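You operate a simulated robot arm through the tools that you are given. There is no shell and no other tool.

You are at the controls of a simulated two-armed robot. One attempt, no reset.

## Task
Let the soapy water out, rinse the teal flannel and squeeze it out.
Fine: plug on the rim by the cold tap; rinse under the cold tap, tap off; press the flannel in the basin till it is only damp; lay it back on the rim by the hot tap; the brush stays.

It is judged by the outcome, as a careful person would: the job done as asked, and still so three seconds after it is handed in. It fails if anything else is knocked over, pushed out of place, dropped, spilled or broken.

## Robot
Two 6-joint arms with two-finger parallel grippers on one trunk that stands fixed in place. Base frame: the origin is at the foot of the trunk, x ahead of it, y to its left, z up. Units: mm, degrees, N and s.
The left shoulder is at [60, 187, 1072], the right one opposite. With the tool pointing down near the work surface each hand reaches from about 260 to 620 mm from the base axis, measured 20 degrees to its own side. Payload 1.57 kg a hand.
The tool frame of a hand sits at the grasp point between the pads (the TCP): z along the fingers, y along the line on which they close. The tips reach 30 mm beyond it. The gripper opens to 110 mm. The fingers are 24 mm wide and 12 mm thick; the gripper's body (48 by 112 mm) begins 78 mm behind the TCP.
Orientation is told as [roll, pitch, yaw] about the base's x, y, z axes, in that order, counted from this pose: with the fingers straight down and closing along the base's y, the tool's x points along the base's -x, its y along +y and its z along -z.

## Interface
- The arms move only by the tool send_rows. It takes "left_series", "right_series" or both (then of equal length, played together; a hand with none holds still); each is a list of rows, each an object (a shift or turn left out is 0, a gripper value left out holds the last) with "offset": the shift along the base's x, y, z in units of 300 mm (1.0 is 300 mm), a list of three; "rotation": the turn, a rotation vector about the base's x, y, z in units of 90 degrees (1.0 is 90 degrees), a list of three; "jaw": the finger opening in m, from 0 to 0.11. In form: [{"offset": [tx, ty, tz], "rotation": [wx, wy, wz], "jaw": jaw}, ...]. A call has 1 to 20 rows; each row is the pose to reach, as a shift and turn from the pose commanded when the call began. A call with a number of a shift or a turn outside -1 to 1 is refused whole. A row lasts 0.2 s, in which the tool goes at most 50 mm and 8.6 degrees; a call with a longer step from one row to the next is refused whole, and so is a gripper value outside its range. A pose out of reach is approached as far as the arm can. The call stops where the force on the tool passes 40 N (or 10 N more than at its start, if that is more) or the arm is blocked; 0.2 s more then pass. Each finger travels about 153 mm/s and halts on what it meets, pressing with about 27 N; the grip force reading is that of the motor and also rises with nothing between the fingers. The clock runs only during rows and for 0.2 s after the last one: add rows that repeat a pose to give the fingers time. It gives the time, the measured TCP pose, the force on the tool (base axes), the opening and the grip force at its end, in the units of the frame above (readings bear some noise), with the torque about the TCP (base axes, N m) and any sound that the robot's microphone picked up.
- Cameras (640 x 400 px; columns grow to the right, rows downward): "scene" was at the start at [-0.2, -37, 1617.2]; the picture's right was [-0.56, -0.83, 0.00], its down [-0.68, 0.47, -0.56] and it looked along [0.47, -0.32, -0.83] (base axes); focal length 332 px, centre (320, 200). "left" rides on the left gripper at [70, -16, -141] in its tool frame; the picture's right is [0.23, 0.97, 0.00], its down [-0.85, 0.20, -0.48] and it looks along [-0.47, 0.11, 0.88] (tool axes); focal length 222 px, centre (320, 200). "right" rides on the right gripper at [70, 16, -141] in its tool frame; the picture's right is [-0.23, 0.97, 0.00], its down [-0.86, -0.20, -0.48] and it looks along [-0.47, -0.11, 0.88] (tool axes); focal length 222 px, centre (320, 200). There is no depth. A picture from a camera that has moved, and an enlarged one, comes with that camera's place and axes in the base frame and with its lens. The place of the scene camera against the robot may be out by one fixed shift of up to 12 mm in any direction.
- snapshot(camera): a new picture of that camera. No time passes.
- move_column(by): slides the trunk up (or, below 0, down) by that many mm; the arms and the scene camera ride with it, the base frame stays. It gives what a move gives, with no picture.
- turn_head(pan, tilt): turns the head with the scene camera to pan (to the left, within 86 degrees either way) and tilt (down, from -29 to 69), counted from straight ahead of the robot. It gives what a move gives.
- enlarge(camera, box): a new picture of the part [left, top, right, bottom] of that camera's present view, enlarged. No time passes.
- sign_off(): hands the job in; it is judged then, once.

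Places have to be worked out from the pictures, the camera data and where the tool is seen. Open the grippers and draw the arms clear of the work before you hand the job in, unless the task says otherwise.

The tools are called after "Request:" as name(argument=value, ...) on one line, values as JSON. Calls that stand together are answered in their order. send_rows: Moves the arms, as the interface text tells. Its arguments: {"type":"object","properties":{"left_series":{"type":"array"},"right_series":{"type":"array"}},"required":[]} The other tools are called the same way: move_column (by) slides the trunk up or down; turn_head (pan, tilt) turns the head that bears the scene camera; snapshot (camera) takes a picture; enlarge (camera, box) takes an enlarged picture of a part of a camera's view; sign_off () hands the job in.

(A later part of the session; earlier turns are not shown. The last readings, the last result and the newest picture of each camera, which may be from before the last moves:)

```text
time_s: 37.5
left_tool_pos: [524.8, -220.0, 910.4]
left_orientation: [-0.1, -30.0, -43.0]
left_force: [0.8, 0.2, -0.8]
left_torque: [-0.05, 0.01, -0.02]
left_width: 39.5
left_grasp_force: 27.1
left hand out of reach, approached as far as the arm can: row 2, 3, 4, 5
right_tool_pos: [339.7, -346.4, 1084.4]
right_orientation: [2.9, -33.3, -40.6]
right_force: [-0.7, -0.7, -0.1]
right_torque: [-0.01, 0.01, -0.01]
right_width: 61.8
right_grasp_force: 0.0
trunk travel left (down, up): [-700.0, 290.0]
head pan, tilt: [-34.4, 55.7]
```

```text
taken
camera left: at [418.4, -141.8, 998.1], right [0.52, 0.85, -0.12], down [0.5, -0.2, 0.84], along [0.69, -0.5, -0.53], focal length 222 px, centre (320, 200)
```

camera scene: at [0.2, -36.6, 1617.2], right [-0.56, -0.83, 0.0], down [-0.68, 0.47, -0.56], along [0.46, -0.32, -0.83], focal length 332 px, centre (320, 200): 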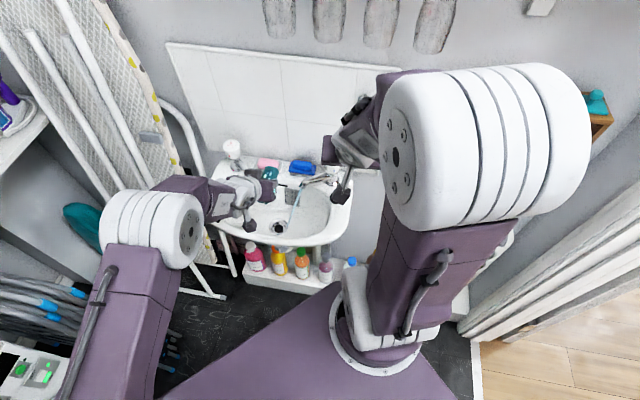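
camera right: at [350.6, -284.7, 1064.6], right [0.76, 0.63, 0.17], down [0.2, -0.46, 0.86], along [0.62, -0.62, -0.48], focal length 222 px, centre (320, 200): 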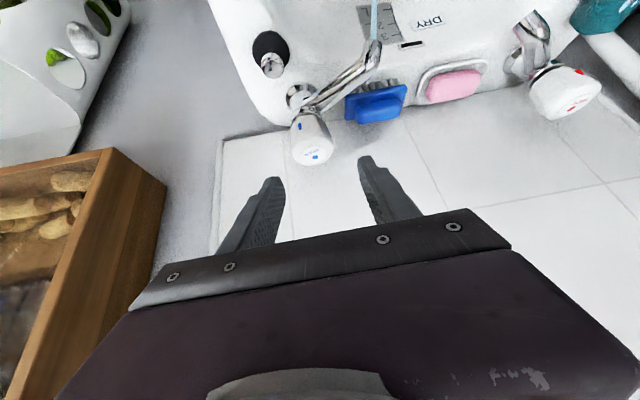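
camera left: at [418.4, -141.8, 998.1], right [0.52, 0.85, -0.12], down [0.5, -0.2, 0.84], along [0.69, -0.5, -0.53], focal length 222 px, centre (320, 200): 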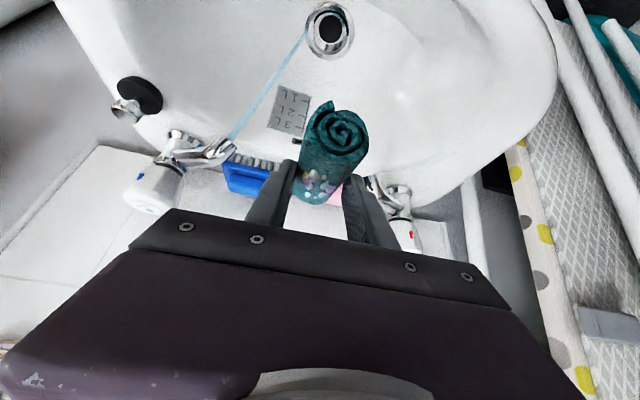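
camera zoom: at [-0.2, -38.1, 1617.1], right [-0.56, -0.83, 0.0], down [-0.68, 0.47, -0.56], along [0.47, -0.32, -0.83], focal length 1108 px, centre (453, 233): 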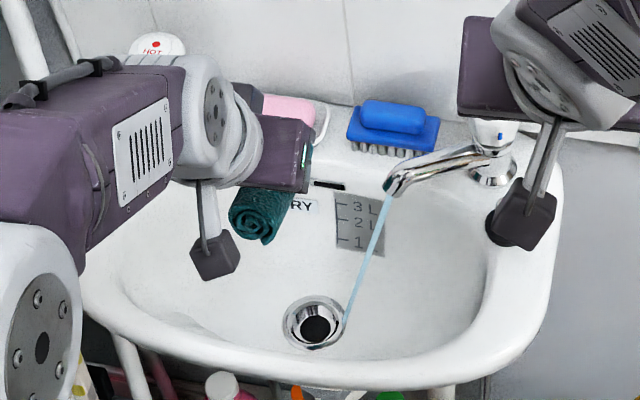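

The left hand is now at 30° lean and holds the flannel securely; the earlier limit looks like a wrist alignment that it has now passed. I continue toward the stream in small steps.

Request:
send_rows(left_series=[{"offset": [-0.04, -0.06, -0.03]}, {"offset": [-0.083, -0.12, -0.06]}, {"offset": [-0.083, -0.12, -0.1]}, {"offset": [-0.083, -0.12, -0.1]}])

Request:
enlarge(camera="scene", box=[190, 130, 370, 250])

Request:
snapshot(camera="left")

```text
time_s: 38.5
left_tool_pos: [500.3, -255.4, 879.4]
left_orientation: [-0.1, -30.0, -42.9]
left_force: [0.2, -0.3, -0.6]
left_torque: [0.04, -0.02, 0.0]
left_width: 39.6
left_grasp_force: 27.3
right_tool_pos: [338.2, -346.2, 1084.0]
right_orientation: [2.9, -33.4, -40.6]
right_force: [-0.7, 0.9, 0.0]
right_torque: [-0.02, 0.03, 0.01]
right_width: 62.1
right_grasp_force: 0.1
trunk travel left (down, up): [-700.0, 290.0]
head pan, tilt: [-34.4, 55.7]
```

```text
3.33 times, centred on (280, 190) of scene
camera zoom: at [-0.4, -37.5, 1617.1], right [-0.56, -0.83, 0.0], down [-0.68, 0.47, -0.56], along [0.47, -0.32, -0.83], focal length 1108 px, centre (453, 233)
```

zoom: 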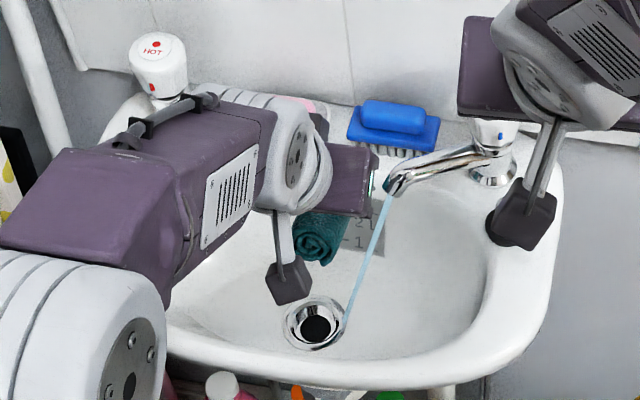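

```text
taken
camera left: at [393.4, -177.5, 967.4], right [0.52, 0.85, -0.11], down [0.5, -0.2, 0.84], along [0.69, -0.5, -0.53], focal length 222 px, centre (320, 200)
```

left: 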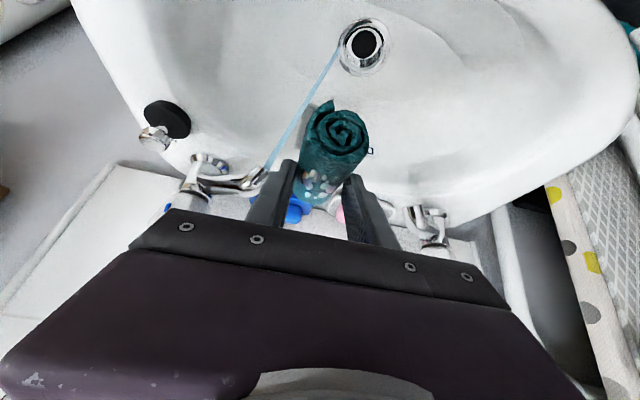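

The flannel is beside the stream with the spout just left of the inner finger. I shift it 8 mm away from the spout, lower it below the spout's mouth, and look again.

Request:
send_rows(left_series=[{"offset": [0.02, 0.018, 0]}, {"offset": [0.02, 0.018, -0.1]}, {"offset": [0.02, 0.018, -0.2]}, {"offset": [0.02, 0.018, -0.23]}, {"offset": [0.02, 0.018, -0.23]}])

Request:
enlarge(camera="scene", box=[190, 130, 370, 250])

Request:
enlarge(camera="left", box=[200, 60, 440, 240])

```text
time_s: 39.8
left_tool_pos: [506.7, -249.7, 810.7]
left_orientation: [-0.1, -30.0, -42.9]
left_force: [-0.2, 0.4, -0.3]
left_torque: [0.01, 0.03, 0.0]
left_width: 39.6
left_grasp_force: 27.0
right_tool_pos: [340.5, -346.1, 1084.3]
right_orientation: [2.8, -33.4, -40.7]
right_force: [-0.7, 0.1, -0.6]
right_torque: [-0.03, -0.02, 0.0]
right_width: 62.1
right_grasp_force: 0.0
trunk travel left (down, up): [-700.0, 290.0]
head pan, tilt: [-34.4, 55.7]
```

```text
3.33 times, centred on (280, 190) of scene
camera zoom: at [-0.2, -37.2, 1617.1], right [-0.56, -0.83, 0.0], down [-0.68, 0.47, -0.56], along [0.47, -0.32, -0.83], focal length 1108 px, centre (453, 233)
```

zoom: 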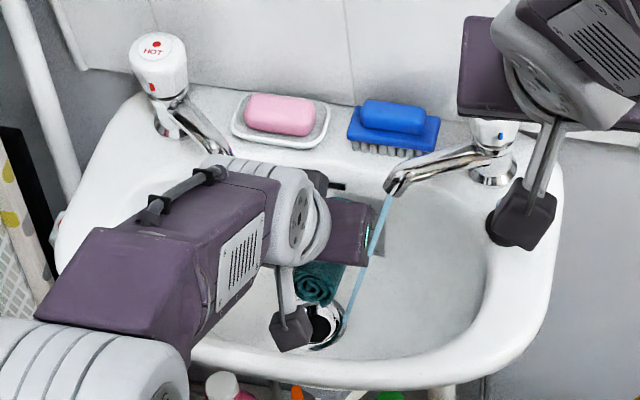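

```text
2.22 times, centred on (320, 150) of left
camera zoom: at [399.3, -172.5, 898.3], right [0.52, 0.85, -0.12], down [0.5, -0.2, 0.84], along [0.69, -0.5, -0.53], focal length 494 px, centre (320, 311)
```

zoom: 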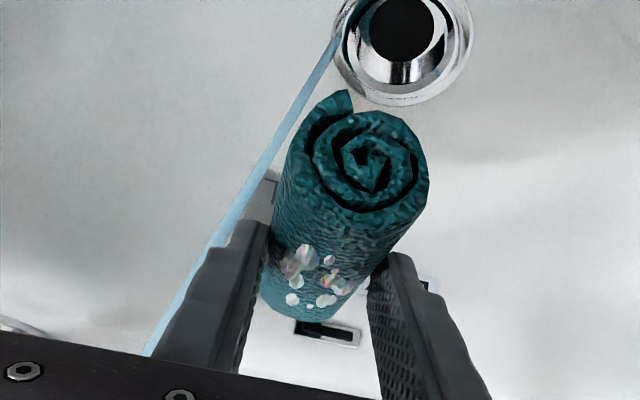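

The stream runs straight from the spout tip to the drain edge at about (487, -243), passing roughly 35 mm beside the flannel. I shift the flannel sideways into it.

Request:
send_rows(left_series=[{"offset": [-0.027, -0.029, 0]}, {"offset": [-0.054, -0.058, 0]}, {"offset": [-0.08, -0.087, 0]}, {"offset": [-0.08, -0.087, 0]}])

Request:
enlarge(camera="scene", box=[220, 140, 340, 240])

Request:
enlarge(camera="left", box=[200, 60, 440, 240])

```text
time_s: 40.8
left_tool_pos: [483.4, -275.6, 809.2]
left_orientation: [-0.1, -30.0, -42.8]
left_force: [-1.5, 0.0, 0.4]
left_torque: [-0.04, -0.02, 0.01]
left_width: 39.2
left_grasp_force: 27.1
right_tool_pos: [339.8, -345.2, 1083.4]
right_orientation: [2.8, -33.3, -40.6]
right_force: [-0.5, 0.5, -1.1]
right_torque: [-0.02, -0.01, 0.01]
right_width: 61.7
right_grasp_force: 0.1
trunk travel left (down, up): [-700.0, 290.0]
head pan, tilt: [-34.4, 55.7]
```

```text
4.00 times, centred on (280, 190) of scene
camera zoom: at [-0.1, -37.0, 1617.2], right [-0.56, -0.83, 0.0], down [-0.68, 0.47, -0.56], along [0.46, -0.32, -0.83], focal length 1330 px, centre (480, 240)
```

zoom: 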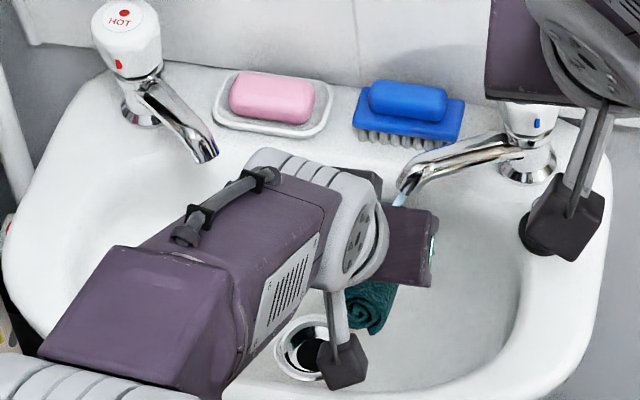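

```text
2.22 times, centred on (320, 150) of left
camera zoom: at [375.2, -198.2, 898.3], right [0.52, 0.85, -0.12], down [0.5, -0.2, 0.84], along [0.69, -0.5, -0.53], focal length 494 px, centre (320, 311)
```

zoom: 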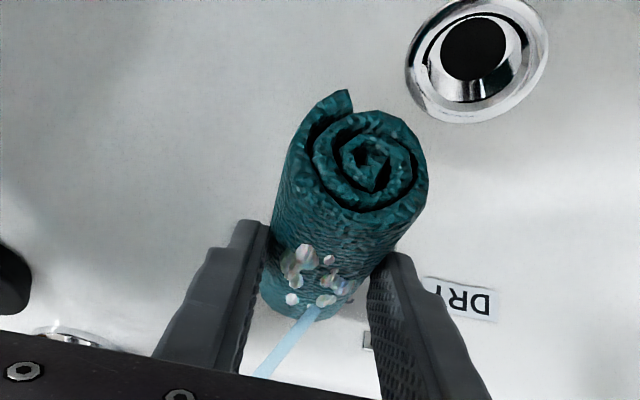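

The stream now strikes the flannel near its suds. I hold it there for a couple of seconds while moving it gently along its length, then look at the suds.

Request:
send_rows(left_series=[{"offset": [0, 0, 0]}, {"offset": [0.01, -0.009, 0]}, {"offset": [0.02, -0.018, 0]}, {"offset": [0.03, -0.027, 0]}, {"offset": [0.03, -0.027, 0]}, {"offset": [0.03, -0.027, 0]}, {"offset": [0.02, -0.018, 0]}, {"offset": [0.01, -0.009, 0]}, {"offset": [0, 0, 0]}, {"offset": [0, 0, 0]}])

Request:
enlarge(camera="left", box=[200, 60, 440, 240])

Request:
enlarge(camera="scene", box=[220, 140, 340, 240])

```text
time_s: 43.0
left_tool_pos: [482.3, -274.8, 810.8]
left_orientation: [-0.1, -29.9, -42.9]
left_force: [-0.3, -0.3, -0.7]
left_torque: [0.03, 0.03, 0.04]
left_width: 39.5
left_grasp_force: 27.0
right_tool_pos: [339.3, -346.7, 1083.0]
right_orientation: [2.9, -33.3, -40.7]
right_force: [-0.3, 0.7, -0.3]
right_torque: [-0.01, 0.0, -0.02]
right_width: 62.0
right_grasp_force: 0.0
trunk travel left (down, up): [-700.0, 290.0]
head pan, tilt: [-34.4, 55.7]
```

```text
2.22 times, centred on (320, 150) of left
camera zoom: at [375.8, -198.4, 898.3], right [0.52, 0.85, -0.12], down [0.5, -0.2, 0.84], along [0.69, -0.5, -0.53], focal length 494 px, centre (320, 311)
```

zoom: 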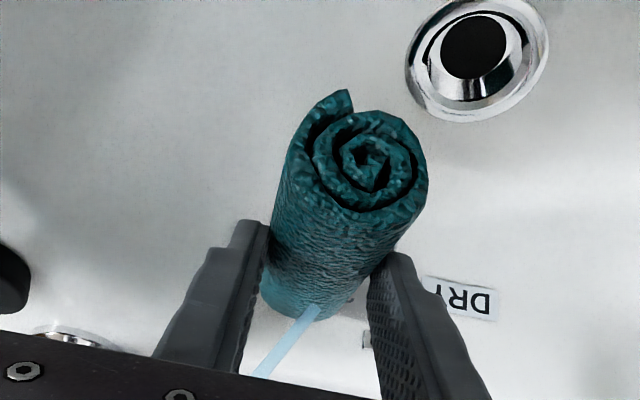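

```text
4.00 times, centred on (280, 190) of scene
camera zoom: at [0.0, -37.3, 1617.1], right [-0.56, -0.83, 0.0], down [-0.68, 0.47, -0.56], along [0.46, -0.32, -0.83], focal length 1330 px, centre (480, 240)
```

zoom: 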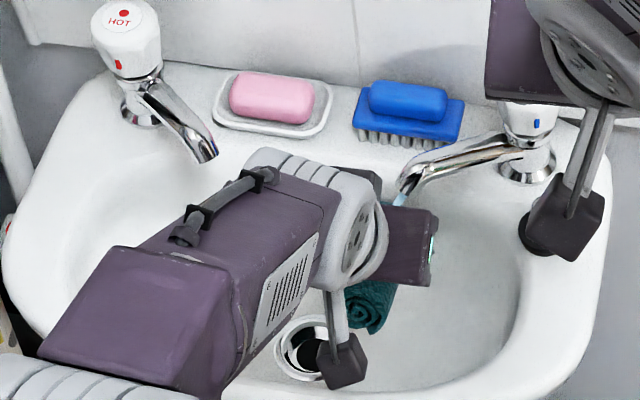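

The suds have washed off and the cloth is dark with water. I move it a little further under the stream and hold for another two seconds to rinse it thoroughly.

Request:
send_rows(left_series=[{"offset": [0.012, -0.017, 0]}, {"offset": [0.024, -0.033, 0]}, {"offset": [0.024, -0.033, 0]}, {"offset": [0.024, -0.033, 0]}, {"offset": [0.024, -0.033, 0]}, {"offset": [0.024, -0.033, 0]}, {"offset": [0.024, -0.033, 0]}, {"offset": [0.024, -0.033, -0.03]}, {"offset": [0.024, -0.033, -0.03]}, {"offset": [0.024, -0.033, -0.03]}, {"offset": [0.012, -0.017, 0]}, {"offset": [0, 0, 0]}])

Request:
enlarge(camera="left", box=[200, 60, 440, 240])

Request:
snapshot(camera="scene")

```text
time_s: 45.5
left_tool_pos: [482.7, -276.1, 812.1]
left_orientation: [-0.2, -30.1, -43.1]
left_force: [0.0, 0.0, -0.2]
left_torque: [0.03, 0.01, 0.01]
left_width: 39.1
left_grasp_force: 27.4
right_tool_pos: [338.9, -345.4, 1084.4]
right_orientation: [2.9, -33.6, -40.6]
right_force: [-1.0, -0.8, 0.8]
right_torque: [-0.02, 0.02, -0.02]
right_width: 62.0
right_grasp_force: 0.2
trunk travel left (down, up): [-700.0, 290.0]
head pan, tilt: [-34.4, 55.7]
```

```text
2.22 times, centred on (320, 150) of left
camera zoom: at [375.0, -197.8, 899.1], right [0.52, 0.85, -0.12], down [0.5, -0.19, 0.84], along [0.69, -0.5, -0.53], focal length 494 px, centre (320, 311)
```

zoom: 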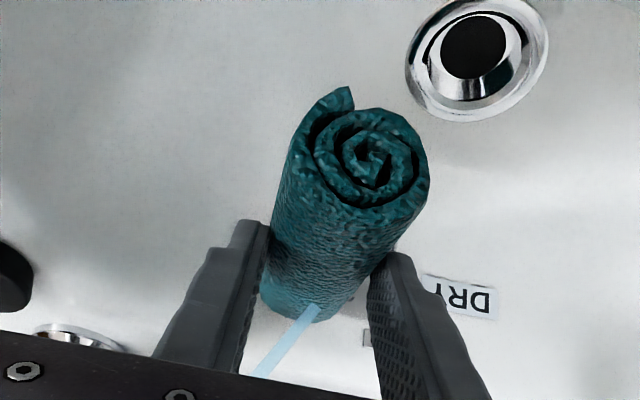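

```text
taken
camera scene: at [-1.0, -35.9, 1617.1], right [-0.56, -0.83, 0.0], down [-0.68, 0.47, -0.56], along [0.47, -0.32, -0.83], focal length 332 px, centre (320, 200)
```

scene: 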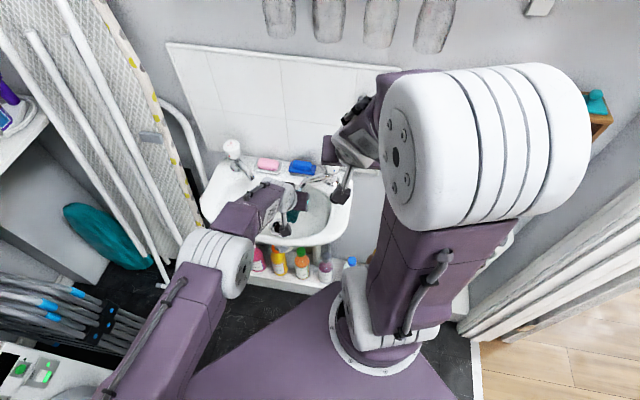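

The flannel is rinsed. I take it out of the stream and hold it, still over the basin, on the hot-tap side at about (550, -185, 815) to keep clear of the right hand.

Request:
send_rows(left_series=[{"offset": [0.05, 0.055, 0]}, {"offset": [0.1, 0.11, 0]}, {"offset": [0.16, 0.2, 0.01]}, {"offset": [0.22, 0.3, 0.02]}, {"offset": [0.22, 0.3, 0.02]}])

Request:
enlarge(camera="scene", box=[190, 130, 370, 250])

Request:
snapshot(camera="left")

```text
time_s: 46.8
left_tool_pos: [548.0, -185.0, 817.4]
left_orientation: [-0.1, -30.0, -43.0]
left_force: [-0.4, -0.5, -1.1]
left_torque: [0.04, 0.01, -0.03]
left_width: 39.2
left_grasp_force: 26.6
right_tool_pos: [339.7, -345.6, 1085.3]
right_orientation: [2.8, -33.4, -40.6]
right_force: [0.1, -0.1, 0.8]
right_torque: [0.03, 0.02, 0.02]
right_width: 62.0
right_grasp_force: 0.0
trunk travel left (down, up): [-700.0, 290.0]
head pan, tilt: [-34.4, 55.7]
```

```text
3.33 times, centred on (280, 190) of scene
camera zoom: at [-0.6, -37.8, 1617.1], right [-0.56, -0.83, 0.0], down [-0.68, 0.47, -0.56], along [0.47, -0.32, -0.83], focal length 1108 px, centre (453, 233)
```

zoom: 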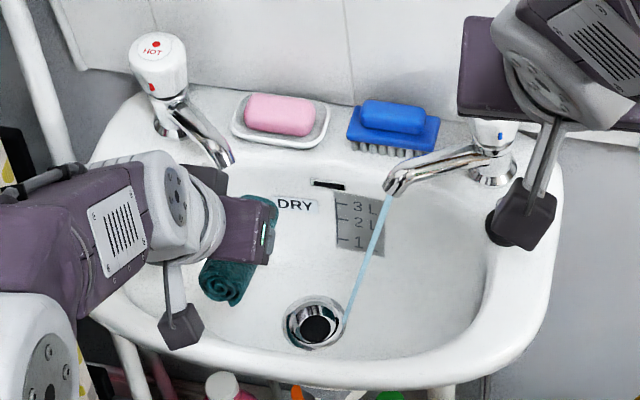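

```text
taken
camera left: at [441.1, -107.4, 904.6], right [0.52, 0.85, -0.11], down [0.5, -0.2, 0.84], along [0.69, -0.5, -0.53], focal length 222 px, centre (320, 200)
```

left: 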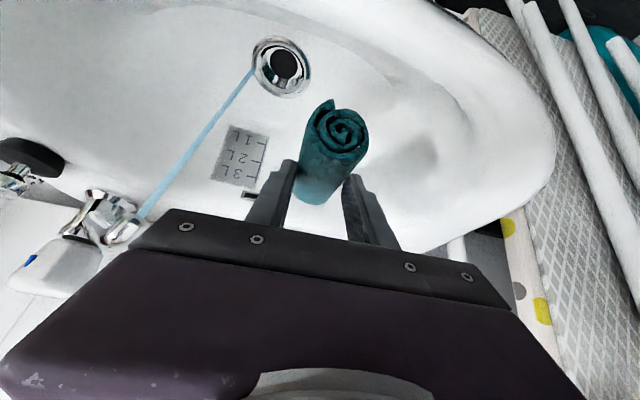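

The flannel is clear of the stream and hangs inside the basin. Now I bring the right hand back to the pre-grasp point in front of the cold tap head, turning it to about yaw -48°.

Request:
send_rows(right_series=[{"offset": [0.08, -0.023, -0.087], "rotation": [-0.0032, 0.008, -0.0436]}, {"offset": [0.16, -0.046, -0.174], "rotation": [-0.0064, 0.0161, -0.0872]}, {"offset": [0.24, -0.069, -0.26], "rotation": [-0.0064, 0.0161, -0.0872]}, {"offset": [0.32, -0.092, -0.345], "rotation": [-0.0064, 0.0161, -0.0872]}, {"offset": [0.385, -0.11, -0.417], "rotation": [-0.0064, 0.0161, -0.0872]}, {"offset": [0.385, -0.11, -0.417], "rotation": [-0.0064, 0.0161, -0.0872]}])

Request:
enlarge(camera="right", box=[230, 50, 430, 210])

Request:
snapshot(camera="scene")

```text
time_s: 48.1
left_tool_pos: [548.2, -185.0, 816.9]
left_orientation: [-0.1, -30.0, -42.9]
left_force: [-0.7, -0.6, -1.8]
left_torque: [-0.02, 0.02, 0.0]
left_width: 39.2
left_grasp_force: 26.9
right_tool_pos: [454.9, -378.6, 959.4]
right_orientation: [1.2, -32.9, -47.5]
right_force: [-0.7, -0.4, 0.5]
right_torque: [-0.02, 0.03, -0.02]
right_width: 61.8
right_grasp_force: 0.0
trunk travel left (down, up): [-700.0, 290.0]
head pan, tilt: [-34.4, 55.7]
```

```text
2.50 times, centred on (330, 130) of right
camera zoom: at [372.9, -270.2, 1040.8], right [0.84, 0.53, 0.14], down [0.16, -0.48, 0.86], along [0.52, -0.7, -0.49], focal length 555 px, centre (295, 375)
```

zoom: 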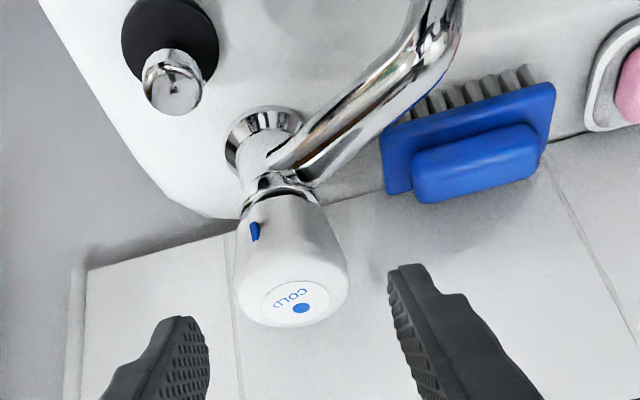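

```text
taken
camera scene: at [-0.9, -36.7, 1617.2], right [-0.56, -0.83, 0.0], down [-0.68, 0.47, -0.56], along [0.47, -0.32, -0.83], focal length 332 px, centre (320, 200)
```

scene: 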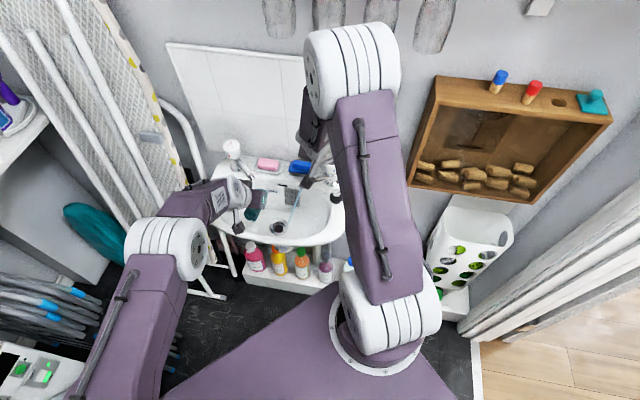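

The head is centred between the fingers. I advance around it.

Request:
send_rows(right_series=[{"offset": [0.032, -0.036, -0.067]}, {"offset": [0.064, -0.072, -0.135]}, {"offset": [0.0967, -0.108, -0.202]}, {"offset": [0.0967, -0.108, -0.202]}])

Request:
enlarge(camera="right", box=[230, 80, 430, 240])

```text
time_s: 49.1
left_tool_pos: [548.4, -185.8, 816.5]
left_orientation: [-0.1, -30.1, -43.0]
left_force: [0.2, -0.6, 0.3]
left_torque: [-0.01, 0.01, 0.0]
left_width: 39.1
left_grasp_force: 26.7
right_tool_pos: [484.0, -410.3, 898.9]
right_orientation: [1.3, -32.9, -47.5]
right_force: [-0.3, -0.4, 0.3]
right_torque: [0.0, 0.01, 0.0]
right_width: 62.2
right_grasp_force: 0.1
trunk travel left (down, up): [-700.0, 290.0]
head pan, tilt: [-34.4, 55.7]
```

```text
2.50 times, centred on (330, 160) of right
camera zoom: at [401.9, -302.7, 980.0], right [0.84, 0.52, 0.14], down [0.16, -0.48, 0.86], along [0.52, -0.7, -0.49], focal length 555 px, centre (295, 300)
```

zoom: 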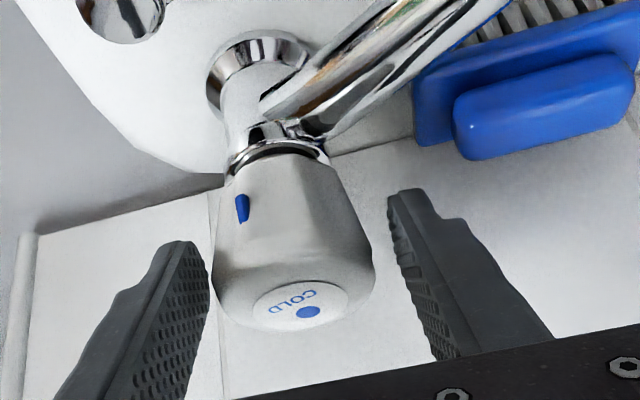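

The head is slightly nearer the left finger, so I shift the hand 4 mm that way and close.

Request:
send_rows(right_series=[{"offset": [-0.0098, -0.009, 0]}, {"offset": [-0.0098, -0.009, 0], "jaw": 0.0}, {"offset": [-0.0098, -0.009, 0]}, {"offset": [-0.0098, -0.009, 0]}])

Request:
enlarge(camera="right", box=[230, 80, 430, 240])

```text
time_s: 50.1
left_tool_pos: [549.9, -183.2, 815.1]
left_orientation: [-0.3, -30.0, -43.0]
left_force: [0.4, -0.1, -0.2]
left_torque: [-0.01, 0.01, 0.01]
left_width: 39.4
left_grasp_force: 26.9
right_tool_pos: [483.0, -412.2, 898.3]
right_orientation: [1.0, -32.9, -47.2]
right_force: [15.0, 13.7, -2.1]
right_torque: [0.54, -0.58, 0.25]
right_width: 50.0
right_grasp_force: 44.7
trunk travel left (down, up): [-700.0, 290.0]
head pan, tilt: [-34.4, 55.7]
```

```text
2.50 times, centred on (330, 160) of right
camera zoom: at [401.4, -303.6, 979.7], right [0.84, 0.53, 0.14], down [0.16, -0.48, 0.86], along [0.52, -0.7, -0.49], focal length 555 px, centre (295, 300)
```

zoom: 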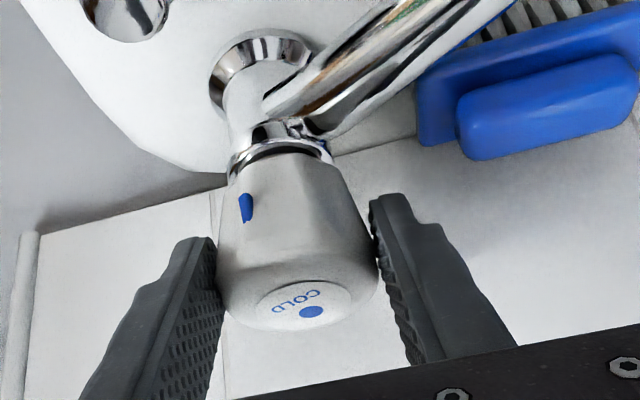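

The head is held, with a 20 N sideways push showing I should undo that shift. I re-centre and turn the head clockwise 22° to close the tap.

Request:
send_rows(right_series=[{"offset": [0.0073, 0.0067, 0]}, {"offset": [0.0125, 0.0104, 0.0003], "rotation": [-0.0064, 0.0161, -0.0872]}, {"offset": [0.0181, 0.0133, 0.0004], "rotation": [-0.0128, 0.0322, -0.1744]}, {"offset": [0.0225, 0.015, 0.0004], "rotation": [-0.0176, 0.0442, -0.2398]}, {"offset": [0.0225, 0.015, 0.0004], "rotation": [-0.0176, 0.0442, -0.2398]}])

Request:
enlarge(camera="scene", box=[190, 130, 370, 250])

Request:
enlarge(camera="right", box=[230, 60, 430, 240])

```text
time_s: 51.4
left_tool_pos: [548.6, -184.6, 817.3]
left_orientation: [-0.1, -30.0, -43.1]
left_force: [-0.3, -0.1, -0.3]
left_torque: [0.0, -0.02, 0.01]
left_width: 39.3
left_grasp_force: 26.9
right_tool_pos: [487.1, -409.3, 898.7]
right_orientation: [-4.1, -32.1, -66.4]
right_force: [2.3, -3.1, 4.0]
right_torque: [-0.69, 0.35, 0.9]
right_width: 49.9
right_grasp_force: 45.4
trunk travel left (down, up): [-700.0, 290.0]
head pan, tilt: [-34.4, 55.7]
```

```text
3.33 times, centred on (280, 190) of scene
camera zoom: at [-0.2, -37.0, 1617.2], right [-0.56, -0.83, 0.0], down [-0.68, 0.47, -0.56], along [0.46, -0.32, -0.83], focal length 1108 px, centre (453, 233)
```

zoom: 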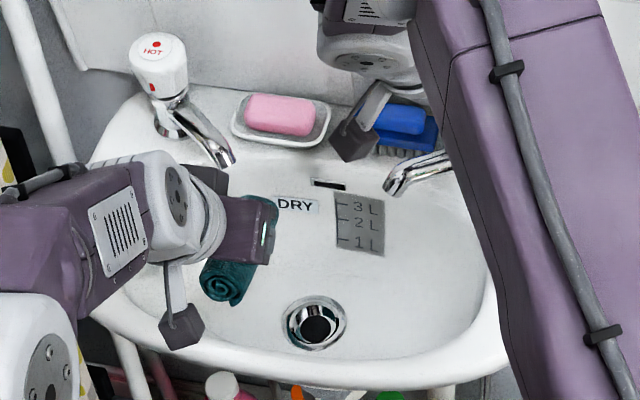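

```text
2.22 times, centred on (330, 150) of right
camera zoom: at [457.4, -277.5, 980.7], right [0.98, 0.18, 0.06], down [0.03, -0.49, 0.87], along [0.19, -0.85, -0.49], focal length 494 px, centre (298, 311)
```

zoom: 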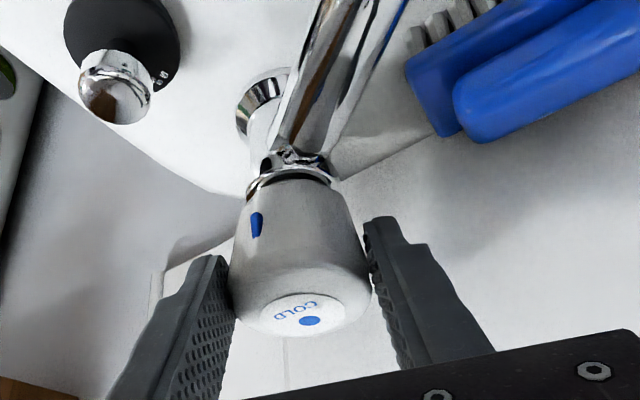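

The stream has stopped and the torque shows the head is at its closed stop. I look closely at the spout to be sure, then release.

Request:
enlarge(camera="scene", box=[270, 160, 330, 240])

Request:
send_rows(right_series=[{"jaw": 0.062}, {}, {"offset": [-0.016, 0.036, 0.063]}, {"offset": [-0.036, 0.082, 0.142]}, {"offset": [-0.06, 0.137, 0.238]}, {"offset": [-0.09, 0.17, 0.36]}])

Request:
snapshot(camera="right")

Request:
enlarge(camera="scene", box=[190, 130, 370, 250])

```text
5.00 times, centred on (300, 200) of scene
camera zoom: at [-0.2, -37.0, 1617.2], right [-0.56, -0.83, 0.0], down [-0.68, 0.47, -0.56], along [0.46, -0.32, -0.83], focal length 1662 px, centre (420, 200)
```

zoom: 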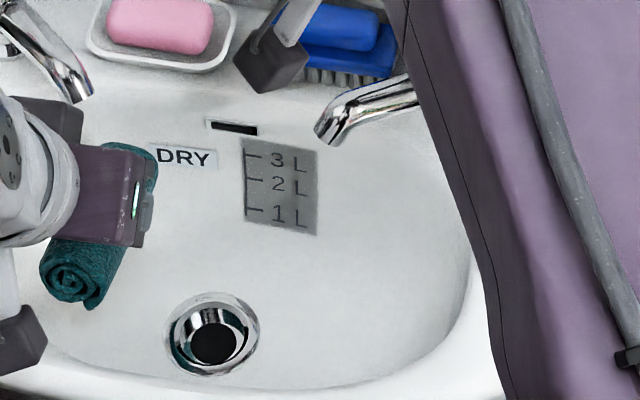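

```text
time_s: 52.8
left_tool_pos: [547.5, -183.9, 816.7]
left_orientation: [-0.1, -30.2, -42.9]
left_force: [0.2, 0.0, 0.9]
left_torque: [0.01, -0.02, 0.0]
left_width: 39.2
left_grasp_force: 27.3
right_tool_pos: [459.1, -357.2, 1006.6]
right_orientation: [-3.8, -32.1, -66.5]
right_force: [0.2, -0.3, -0.1]
right_torque: [-0.01, -0.04, 0.02]
right_width: 61.8
right_grasp_force: 0.1
trunk travel left (down, up): [-700.0, 290.0]
head pan, tilt: [-34.4, 55.7]
```

```text
taken
camera right: at [428.7, -225.8, 1089.3], right [0.98, 0.18, 0.07], down [0.03, -0.49, 0.87], along [0.19, -0.85, -0.49], focal length 222 px, centre (320, 200)
```

right: 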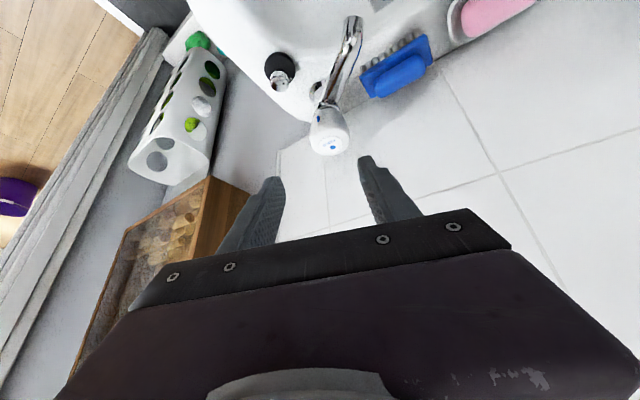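

```text
3.33 times, centred on (280, 190) of scene
camera zoom: at [-1.9, -36.2, 1617.1], right [-0.56, -0.83, 0.0], down [-0.68, 0.47, -0.56], along [0.47, -0.32, -0.83], focal length 1108 px, centre (453, 233)
```

zoom: 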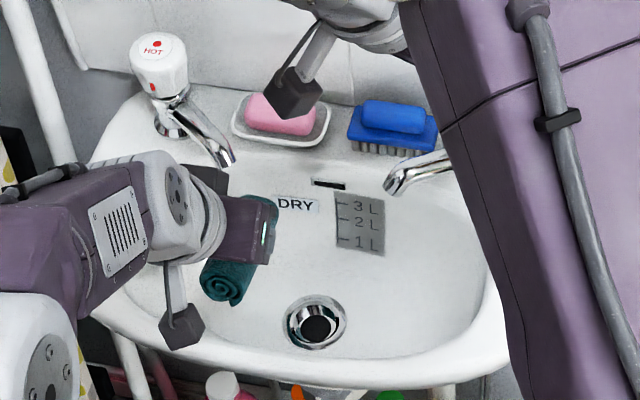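

The tap is off and the right hand is clear. I look closely at the flannel to see how wet it is before pressing it.

Request:
enlarge(camera="left", box=[220, 60, 420, 230])

Request:
enlarge(camera="scene", box=[235, 175, 285, 225])

```text
2.35 times, centred on (320, 145) of left
camera zoom: at [440.2, -106.9, 905.1], right [0.52, 0.85, -0.12], down [0.5, -0.19, 0.84], along [0.69, -0.5, -0.53], focal length 523 px, centre (320, 329)
```

zoom: 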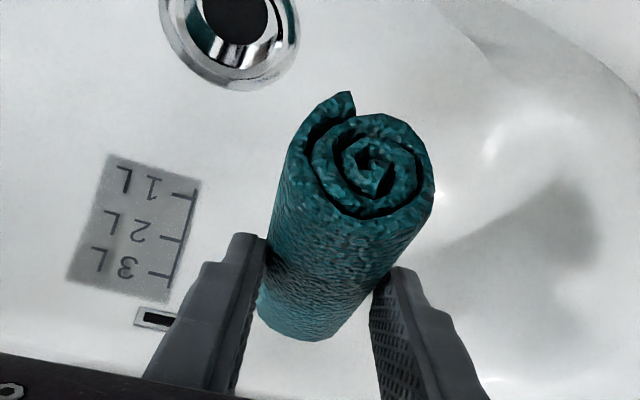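

```text
8.00 times, centred on (260, 200) of scene
camera zoom: at [-1.9, -36.2, 1617.1], right [-0.56, -0.83, 0.0], down [-0.68, 0.47, -0.56], along [0.47, -0.32, -0.83], focal length 2660 px, centre (800, 200)
```

zoom: 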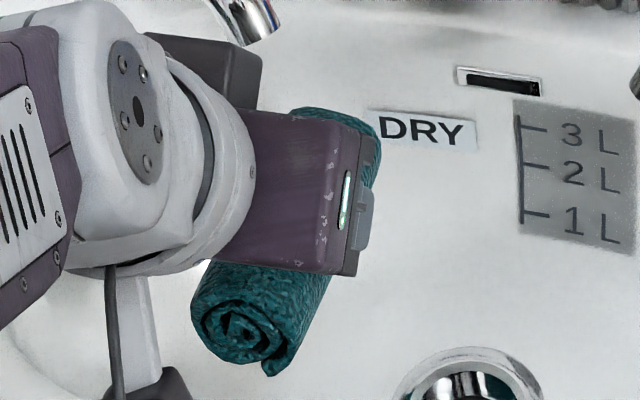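

The flannel is dark and wet. I first withdraw the right hand to the side and bring it upright, so that it is ready for pressing and out of the left hand's way.

Request:
send_rows(right_series=[{"offset": [-0.07, -0.02, 0.06], "rotation": [0.065, 0.028, 0]}, {"offset": [-0.145, -0.044, 0.1], "rotation": [0.131, 0.057, 0]}, {"offset": [-0.22, -0.066, 0.14], "rotation": [0.196, 0.085, 0]}, {"offset": [-0.29, -0.088, 0.18], "rotation": [0.262, 0.114, 0]}, {"offset": [-0.363, -0.11, 0.18], "rotation": [0.327, 0.142, 0]}, {"offset": [-0.363, -0.11, 0.18], "rotation": [0.327, 0.142, 0]}])

Request:
snapshot(camera="scene")

```text
time_s: 54.1
left_tool_pos: [548.8, -183.5, 816.7]
left_orientation: [-0.1, -29.9, -42.9]
left_force: [-0.7, 1.4, -0.8]
left_torque: [0.02, 0.01, -0.04]
left_width: 39.3
left_grasp_force: 26.9
right_tool_pos: [351.9, -390.1, 1060.5]
right_orientation: [-3.7, 0.0, -66.4]
right_force: [1.7, 0.1, 0.8]
right_torque: [-0.02, -0.02, 0.02]
right_width: 62.1
right_grasp_force: 0.1
trunk travel left (down, up): [-700.0, 290.0]
head pan, tilt: [-34.4, 55.7]
```

```text
taken
camera scene: at [0.1, -36.4, 1617.2], right [-0.56, -0.83, 0.0], down [-0.68, 0.47, -0.56], along [0.46, -0.32, -0.83], focal length 332 px, centre (320, 200)
```

scene: 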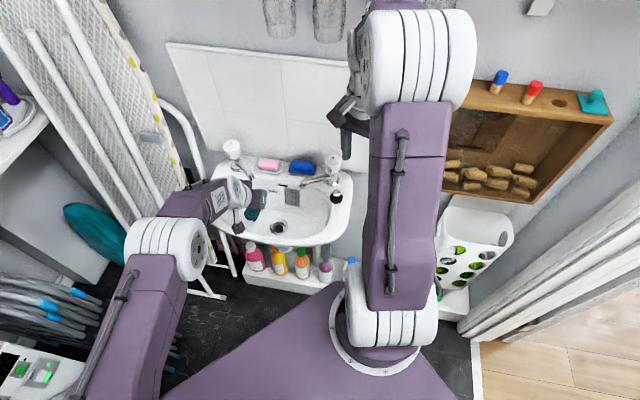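

The view is clear. I lower the left hand's lean to 20° and bring the flannel over the middle of the basin, at about (518, -221, 796).

Request:
send_rows(left_series=[{"rotation": [0.0379, 0.0406, 0]}, {"offset": [-0.03, -0.04, -0.02], "rotation": [0.0758, 0.0812, 0]}, {"offset": [-0.07, -0.085, -0.04], "rotation": [0.0758, 0.0812, 0]}, {"offset": [-0.1, -0.12, -0.07], "rotation": [0.0758, 0.0812, 0]}, {"offset": [-0.1, -0.12, -0.07], "rotation": [0.0758, 0.0812, 0]}])

Request:
enlarge(camera="scene", box=[190, 130, 370, 250])

Request:
snapshot(camera="left")

```text
time_s: 55.4
left_tool_pos: [511.3, -214.4, 798.1]
left_orientation: [-0.1, -20.0, -43.0]
left_force: [0.2, 0.0, -0.8]
left_torque: [0.03, -0.01, -0.01]
left_width: 39.5
left_grasp_force: 27.1
left hand out of reach, approached as far as the arm can: row 2, 3, 4, 5
right_tool_pos: [351.4, -390.6, 1060.3]
right_orientation: [-3.8, 0.1, -66.4]
right_force: [-0.2, 0.2, 0.4]
right_torque: [-0.01, 0.01, 0.02]
right_width: 61.6
right_grasp_force: 0.1
trunk travel left (down, up): [-700.0, 290.0]
head pan, tilt: [-34.4, 55.7]
```

```text
3.33 times, centred on (280, 190) of scene
camera zoom: at [-0.2, -37.4, 1617.1], right [-0.56, -0.83, 0.0], down [-0.68, 0.47, -0.56], along [0.47, -0.32, -0.83], focal length 1108 px, centre (453, 233)
```

zoom: 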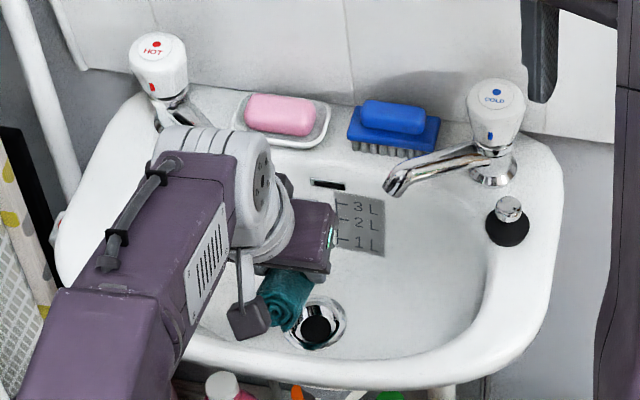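

```text
taken
camera left: at [416.2, -149.2, 908.0], right [0.51, 0.86, -0.08], down [0.6, -0.29, 0.74], along [0.61, -0.42, -0.67], focal length 222 px, centre (320, 200)
```

left: 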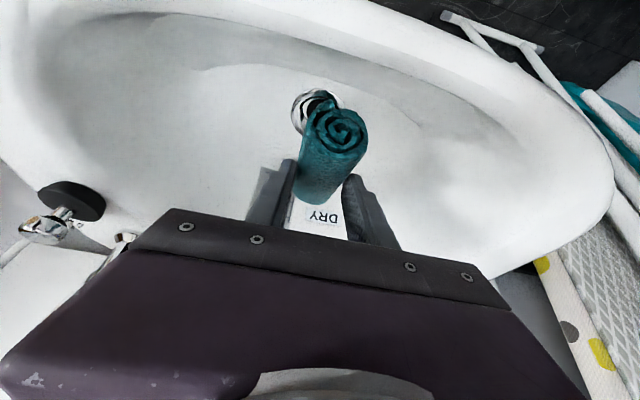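

The left arm is at the end of its reach here because the shoulders are high. I raise both hands 100 mm and will then slide the trunk down, so that the left hand can lower the flannel to the basin floor.

Request:
send_rows(left_series=[{"offset": [-0.01, 0.03, 0.1]}, {"offset": [-0.02, 0.05, 0.2]}, {"offset": [-0.02, 0.05, 0.33]}, {"offset": [-0.02, 0.05, 0.45]}, {"offset": [-0.02, 0.05, 0.45]}], right_series=[{"offset": [0, 0, 0.1]}, {"offset": [0, 0, 0.2]}, {"offset": [0, 0, 0.3]}, {"offset": [0, 0, 0.36]}, {"offset": [0, 0, 0.36]}])

```text
time_s: 56.5
left_tool_pos: [528.7, -220.6, 932.2]
left_orientation: [-0.2, -19.9, -43.0]
left_force: [0.5, -0.2, -0.9]
left_torque: [0.03, -0.01, 0.0]
left_width: 39.1
left_grasp_force: 26.7
left hand out of reach, approached as far as the arm can: row 1, 2, 3, 4, 5
right_tool_pos: [352.0, -391.6, 1169.9]
right_orientation: [-3.8, 0.1, -66.4]
right_force: [0.3, 0.3, -0.7]
right_torque: [0.03, -0.01, 0.0]
right_width: 61.9
right_grasp_force: 0.1
trunk travel left (down, up): [-700.0, 290.0]
head pan, tilt: [-34.4, 55.7]
```

The left hand stopped at (529, -221, 932) instead of the point asked for, so I look at the arms before going on.

Request:
snapshot(camera="scene")

Request:
snapshot(camera="left")

```text
taken
camera scene: at [0.5, -37.3, 1617.1], right [-0.56, -0.83, 0.0], down [-0.68, 0.47, -0.56], along [0.46, -0.32, -0.83], focal length 332 px, centre (320, 200)
```

scene: 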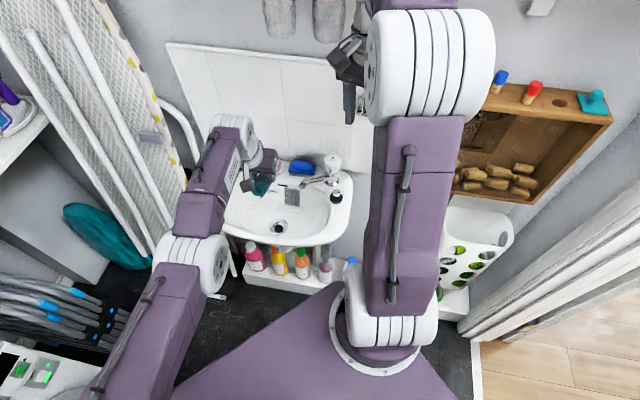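

```text
taken
camera left: at [434.3, -154.4, 1042.8], right [0.51, 0.86, -0.08], down [0.61, -0.29, 0.74], along [0.61, -0.42, -0.67], focal length 222 px, centre (320, 200)
```

left: 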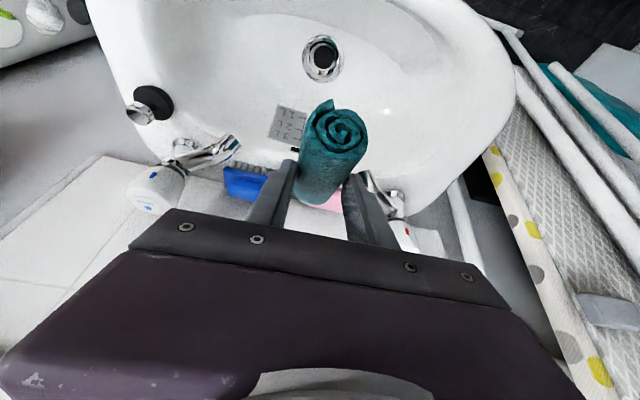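

The left arm is almost fully stretched, which explains the stall. I pull the hand back toward the shoulder a little to bend the elbow again.

Request:
send_rows(left_series=[{"offset": [-0.04, 0.05, 0]}, {"offset": [-0.08, 0.1, 0]}, {"offset": [-0.12, 0.15, 0]}, {"offset": [-0.12, 0.15, 0]}])

Request:
snapshot(camera="scene")

```text
time_s: 57.5
left_tool_pos: [530.9, -217.2, 933.6]
left_orientation: [0.0, -19.8, -42.9]
left_force: [1.0, 0.6, 0.3]
left_torque: [-0.02, 0.0, -0.03]
left_width: 39.2
left_grasp_force: 26.9
left hand out of reach, approached as far as the arm can: row 1, 2, 3, 4
right_tool_pos: [351.6, -391.1, 1167.9]
right_orientation: [-3.8, 0.1, -66.5]
right_force: [0.5, 0.4, -0.5]
right_torque: [-0.03, 0.02, 0.03]
right_width: 62.0
right_grasp_force: 0.2
trunk travel left (down, up): [-700.0, 290.0]
head pan, tilt: [-34.4, 55.7]
```

```text
taken
camera scene: at [0.0, -37.0, 1617.2], right [-0.56, -0.83, 0.0], down [-0.68, 0.47, -0.56], along [0.46, -0.32, -0.83], focal length 332 px, centre (320, 200)
```

scene: 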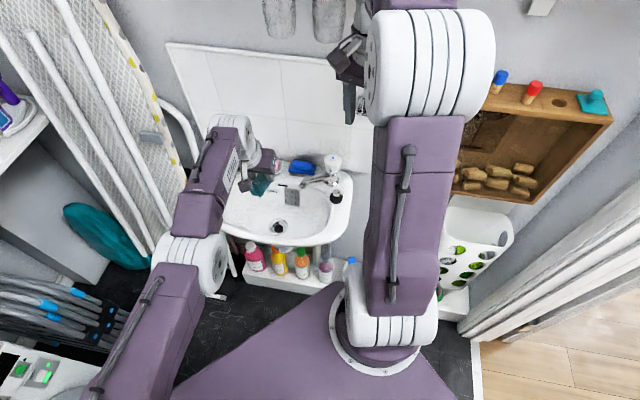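

It cannot come inward at 20° lean, whereas 30° worked well before. I return the lean to 30° and see if it moves freely again.

Request:
send_rows(left_series=[{"rotation": [-0.0379, -0.0406, 0]}, {"rotation": [-0.0758, -0.0812, 0]}, {"rotation": [-0.0758, -0.0812, 0]}, {"offset": [-0.04, 0.05, 0], "rotation": [-0.0758, -0.0812, 0]}, {"offset": [-0.04, 0.05, 0], "rotation": [-0.0758, -0.0812, 0]}])

Request:
snapshot(camera="scene")

```text
time_s: 58.8
left_tool_pos: [560.3, -240.7, 929.2]
left_orientation: [-0.1, -30.0, -43.0]
left_force: [0.1, 0.3, -0.6]
left_torque: [-0.01, 0.02, -0.04]
left_width: 39.2
left_grasp_force: 27.1
left hand out of reach, approached as far as the arm can: row 1, 2, 3, 4, 5
right_tool_pos: [351.7, -390.5, 1169.3]
right_orientation: [-3.8, 0.0, -66.5]
right_force: [0.2, 0.6, -0.6]
right_torque: [-0.01, 0.0, 0.04]
right_width: 62.3
right_grasp_force: 0.0
trunk travel left (down, up): [-700.0, 290.0]
head pan, tilt: [-34.4, 55.7]
```

```text
taken
camera scene: at [0.0, -37.1, 1617.1], right [-0.56, -0.83, 0.0], down [-0.68, 0.47, -0.56], along [0.46, -0.32, -0.83], focal length 332 px, centre (320, 200)
```

scene: 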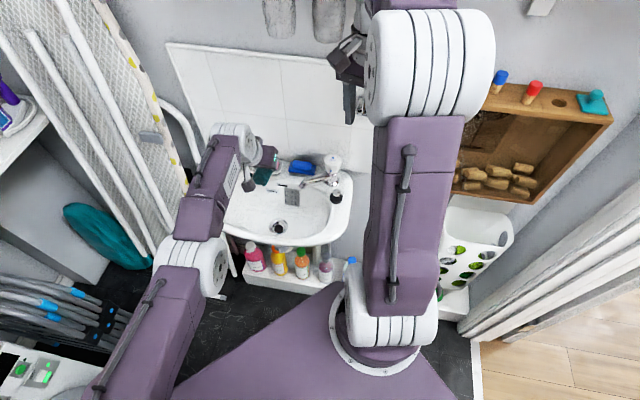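

The arm is locked straight at the elbow. Moving down and inward together should bend it again, and from here that path stays above the soap and inside the basin outline.

Request:
send_rows(left_series=[{"offset": [-0.03, 0.03, -0.05]}, {"offset": [-0.06, 0.06, -0.1]}, {"offset": [-0.09, 0.09, -0.14]}, {"offset": [-0.12, 0.12, -0.18]}, {"offset": [-0.12, 0.12, -0.18]}])

Request:
snapshot(camera="scene")

```text
time_s: 60.0
left_tool_pos: [525.1, -204.4, 876.6]
left_orientation: [-0.2, -30.0, -43.0]
left_force: [0.0, -1.1, -0.9]
left_torque: [-0.01, -0.01, 0.02]
left_width: 39.2
left_grasp_force: 26.8
left hand out of reach, approached as far as the arm can: row 1, 2, 3
right_tool_pos: [352.7, -388.8, 1168.6]
right_orientation: [-3.8, 0.1, -66.4]
right_force: [-0.8, 0.3, -0.1]
right_torque: [0.0, 0.02, 0.01]
right_width: 62.0
right_grasp_force: 0.0
trunk travel left (down, up): [-700.0, 290.0]
head pan, tilt: [-34.4, 55.7]
```

```text
taken
camera scene: at [0.7, -37.1, 1617.2], right [-0.56, -0.83, 0.0], down [-0.68, 0.47, -0.56], along [0.46, -0.32, -0.83], focal length 332 px, centre (320, 200)
```

scene: 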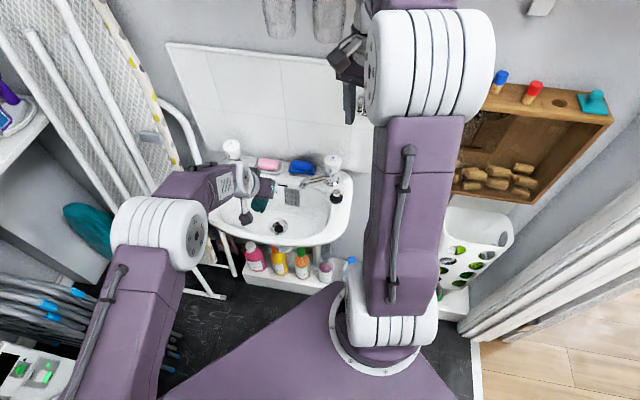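

The elbow is bent again and the hand is at (525, -205, 877) over the basin. I slide the trunk down 100 mm; the flannel then hangs at about z 765, still clear of the basin floor.

Request:
move_column(by=-100)

Request:
snapshot(camera="scene")

Request:
snapshot(camera="left")

```text
time_s: 61.3
left_tool_pos: [524.0, -204.9, 776.3]
left_orientation: [-0.1, -30.0, -43.0]
left_force: [-0.3, -1.0, -0.6]
left_torque: [-0.03, -0.03, -0.02]
left_width: 39.2
left_grasp_force: 26.9
right_tool_pos: [351.8, -390.5, 1069.6]
right_orientation: [-3.8, -0.1, -66.5]
right_force: [0.3, 0.6, -0.2]
right_torque: [0.0, 0.0, -0.02]
right_width: 61.8
right_grasp_force: 0.0
trunk travel left (down, up): [-600.0, 390.0]
head pan, tilt: [-34.4, 55.7]
```

```text
taken
camera scene: at [-0.4, -36.9, 1517.2], right [-0.56, -0.83, 0.0], down [-0.68, 0.47, -0.56], along [0.47, -0.32, -0.83], focal length 332 px, centre (320, 200)
```

scene: 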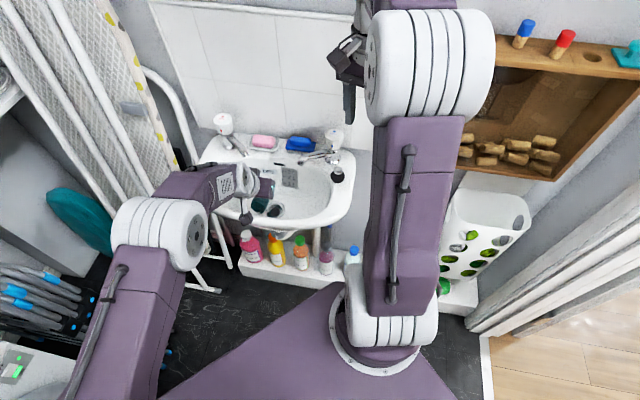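

```text
taken
camera left: at [416.6, -127.1, 864.1], right [0.52, 0.85, -0.12], down [0.5, -0.19, 0.84], along [0.69, -0.5, -0.53], focal length 222 px, centre (320, 200)
```

left: 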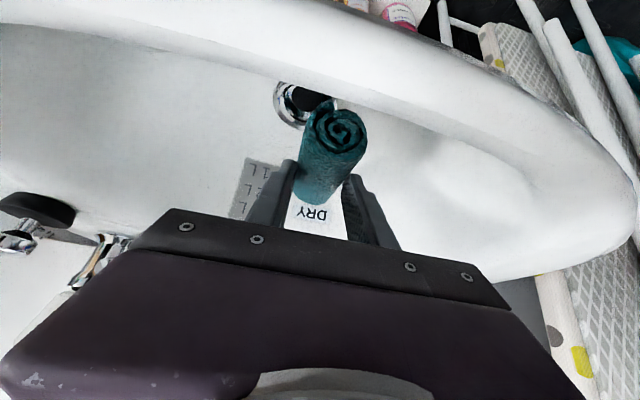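

The trunk is down and the left arm has more room. I set the lean to 20° and raise both hands 80 mm, then I will slide the trunk down another 80 mm so the left arm is well bent when it lowers the flannel.

Request:
send_rows(left_series=[{"offset": [-0.01, -0.008, 0.06], "rotation": [0.019, 0.0203, 0]}, {"offset": [-0.02, -0.016, 0.12], "rotation": [0.0379, 0.0406, 0]}, {"offset": [-0.035, -0.026, 0.19], "rotation": [0.0569, 0.0609, 0]}, {"offset": [-0.048, -0.037, 0.267], "rotation": [0.0758, 0.0812, 0]}, {"offset": [-0.048, -0.037, 0.267], "rotation": [0.0758, 0.0812, 0]}], right_series=[{"offset": [0, 0, 0.06]}, {"offset": [0, 0, 0.12]}, {"offset": [0, 0, 0.19]}, {"offset": [0, 0, 0.267]}, {"offset": [0, 0, 0.267]}])

```text
time_s: 62.5
left_tool_pos: [510.5, -216.3, 857.9]
left_orientation: [-0.1, -20.0, -43.0]
left_force: [0.0, 0.1, -0.6]
left_torque: [0.01, -0.02, 0.02]
left_width: 39.2
left_grasp_force: 26.9
right_tool_pos: [351.7, -391.6, 1149.5]
right_orientation: [-3.8, 0.2, -66.5]
right_force: [-0.3, -1.1, 0.4]
right_torque: [0.0, -0.01, -0.02]
right_width: 61.9
right_grasp_force: 0.1
trunk travel left (down, up): [-600.0, 390.0]
head pan, tilt: [-34.4, 55.7]
```

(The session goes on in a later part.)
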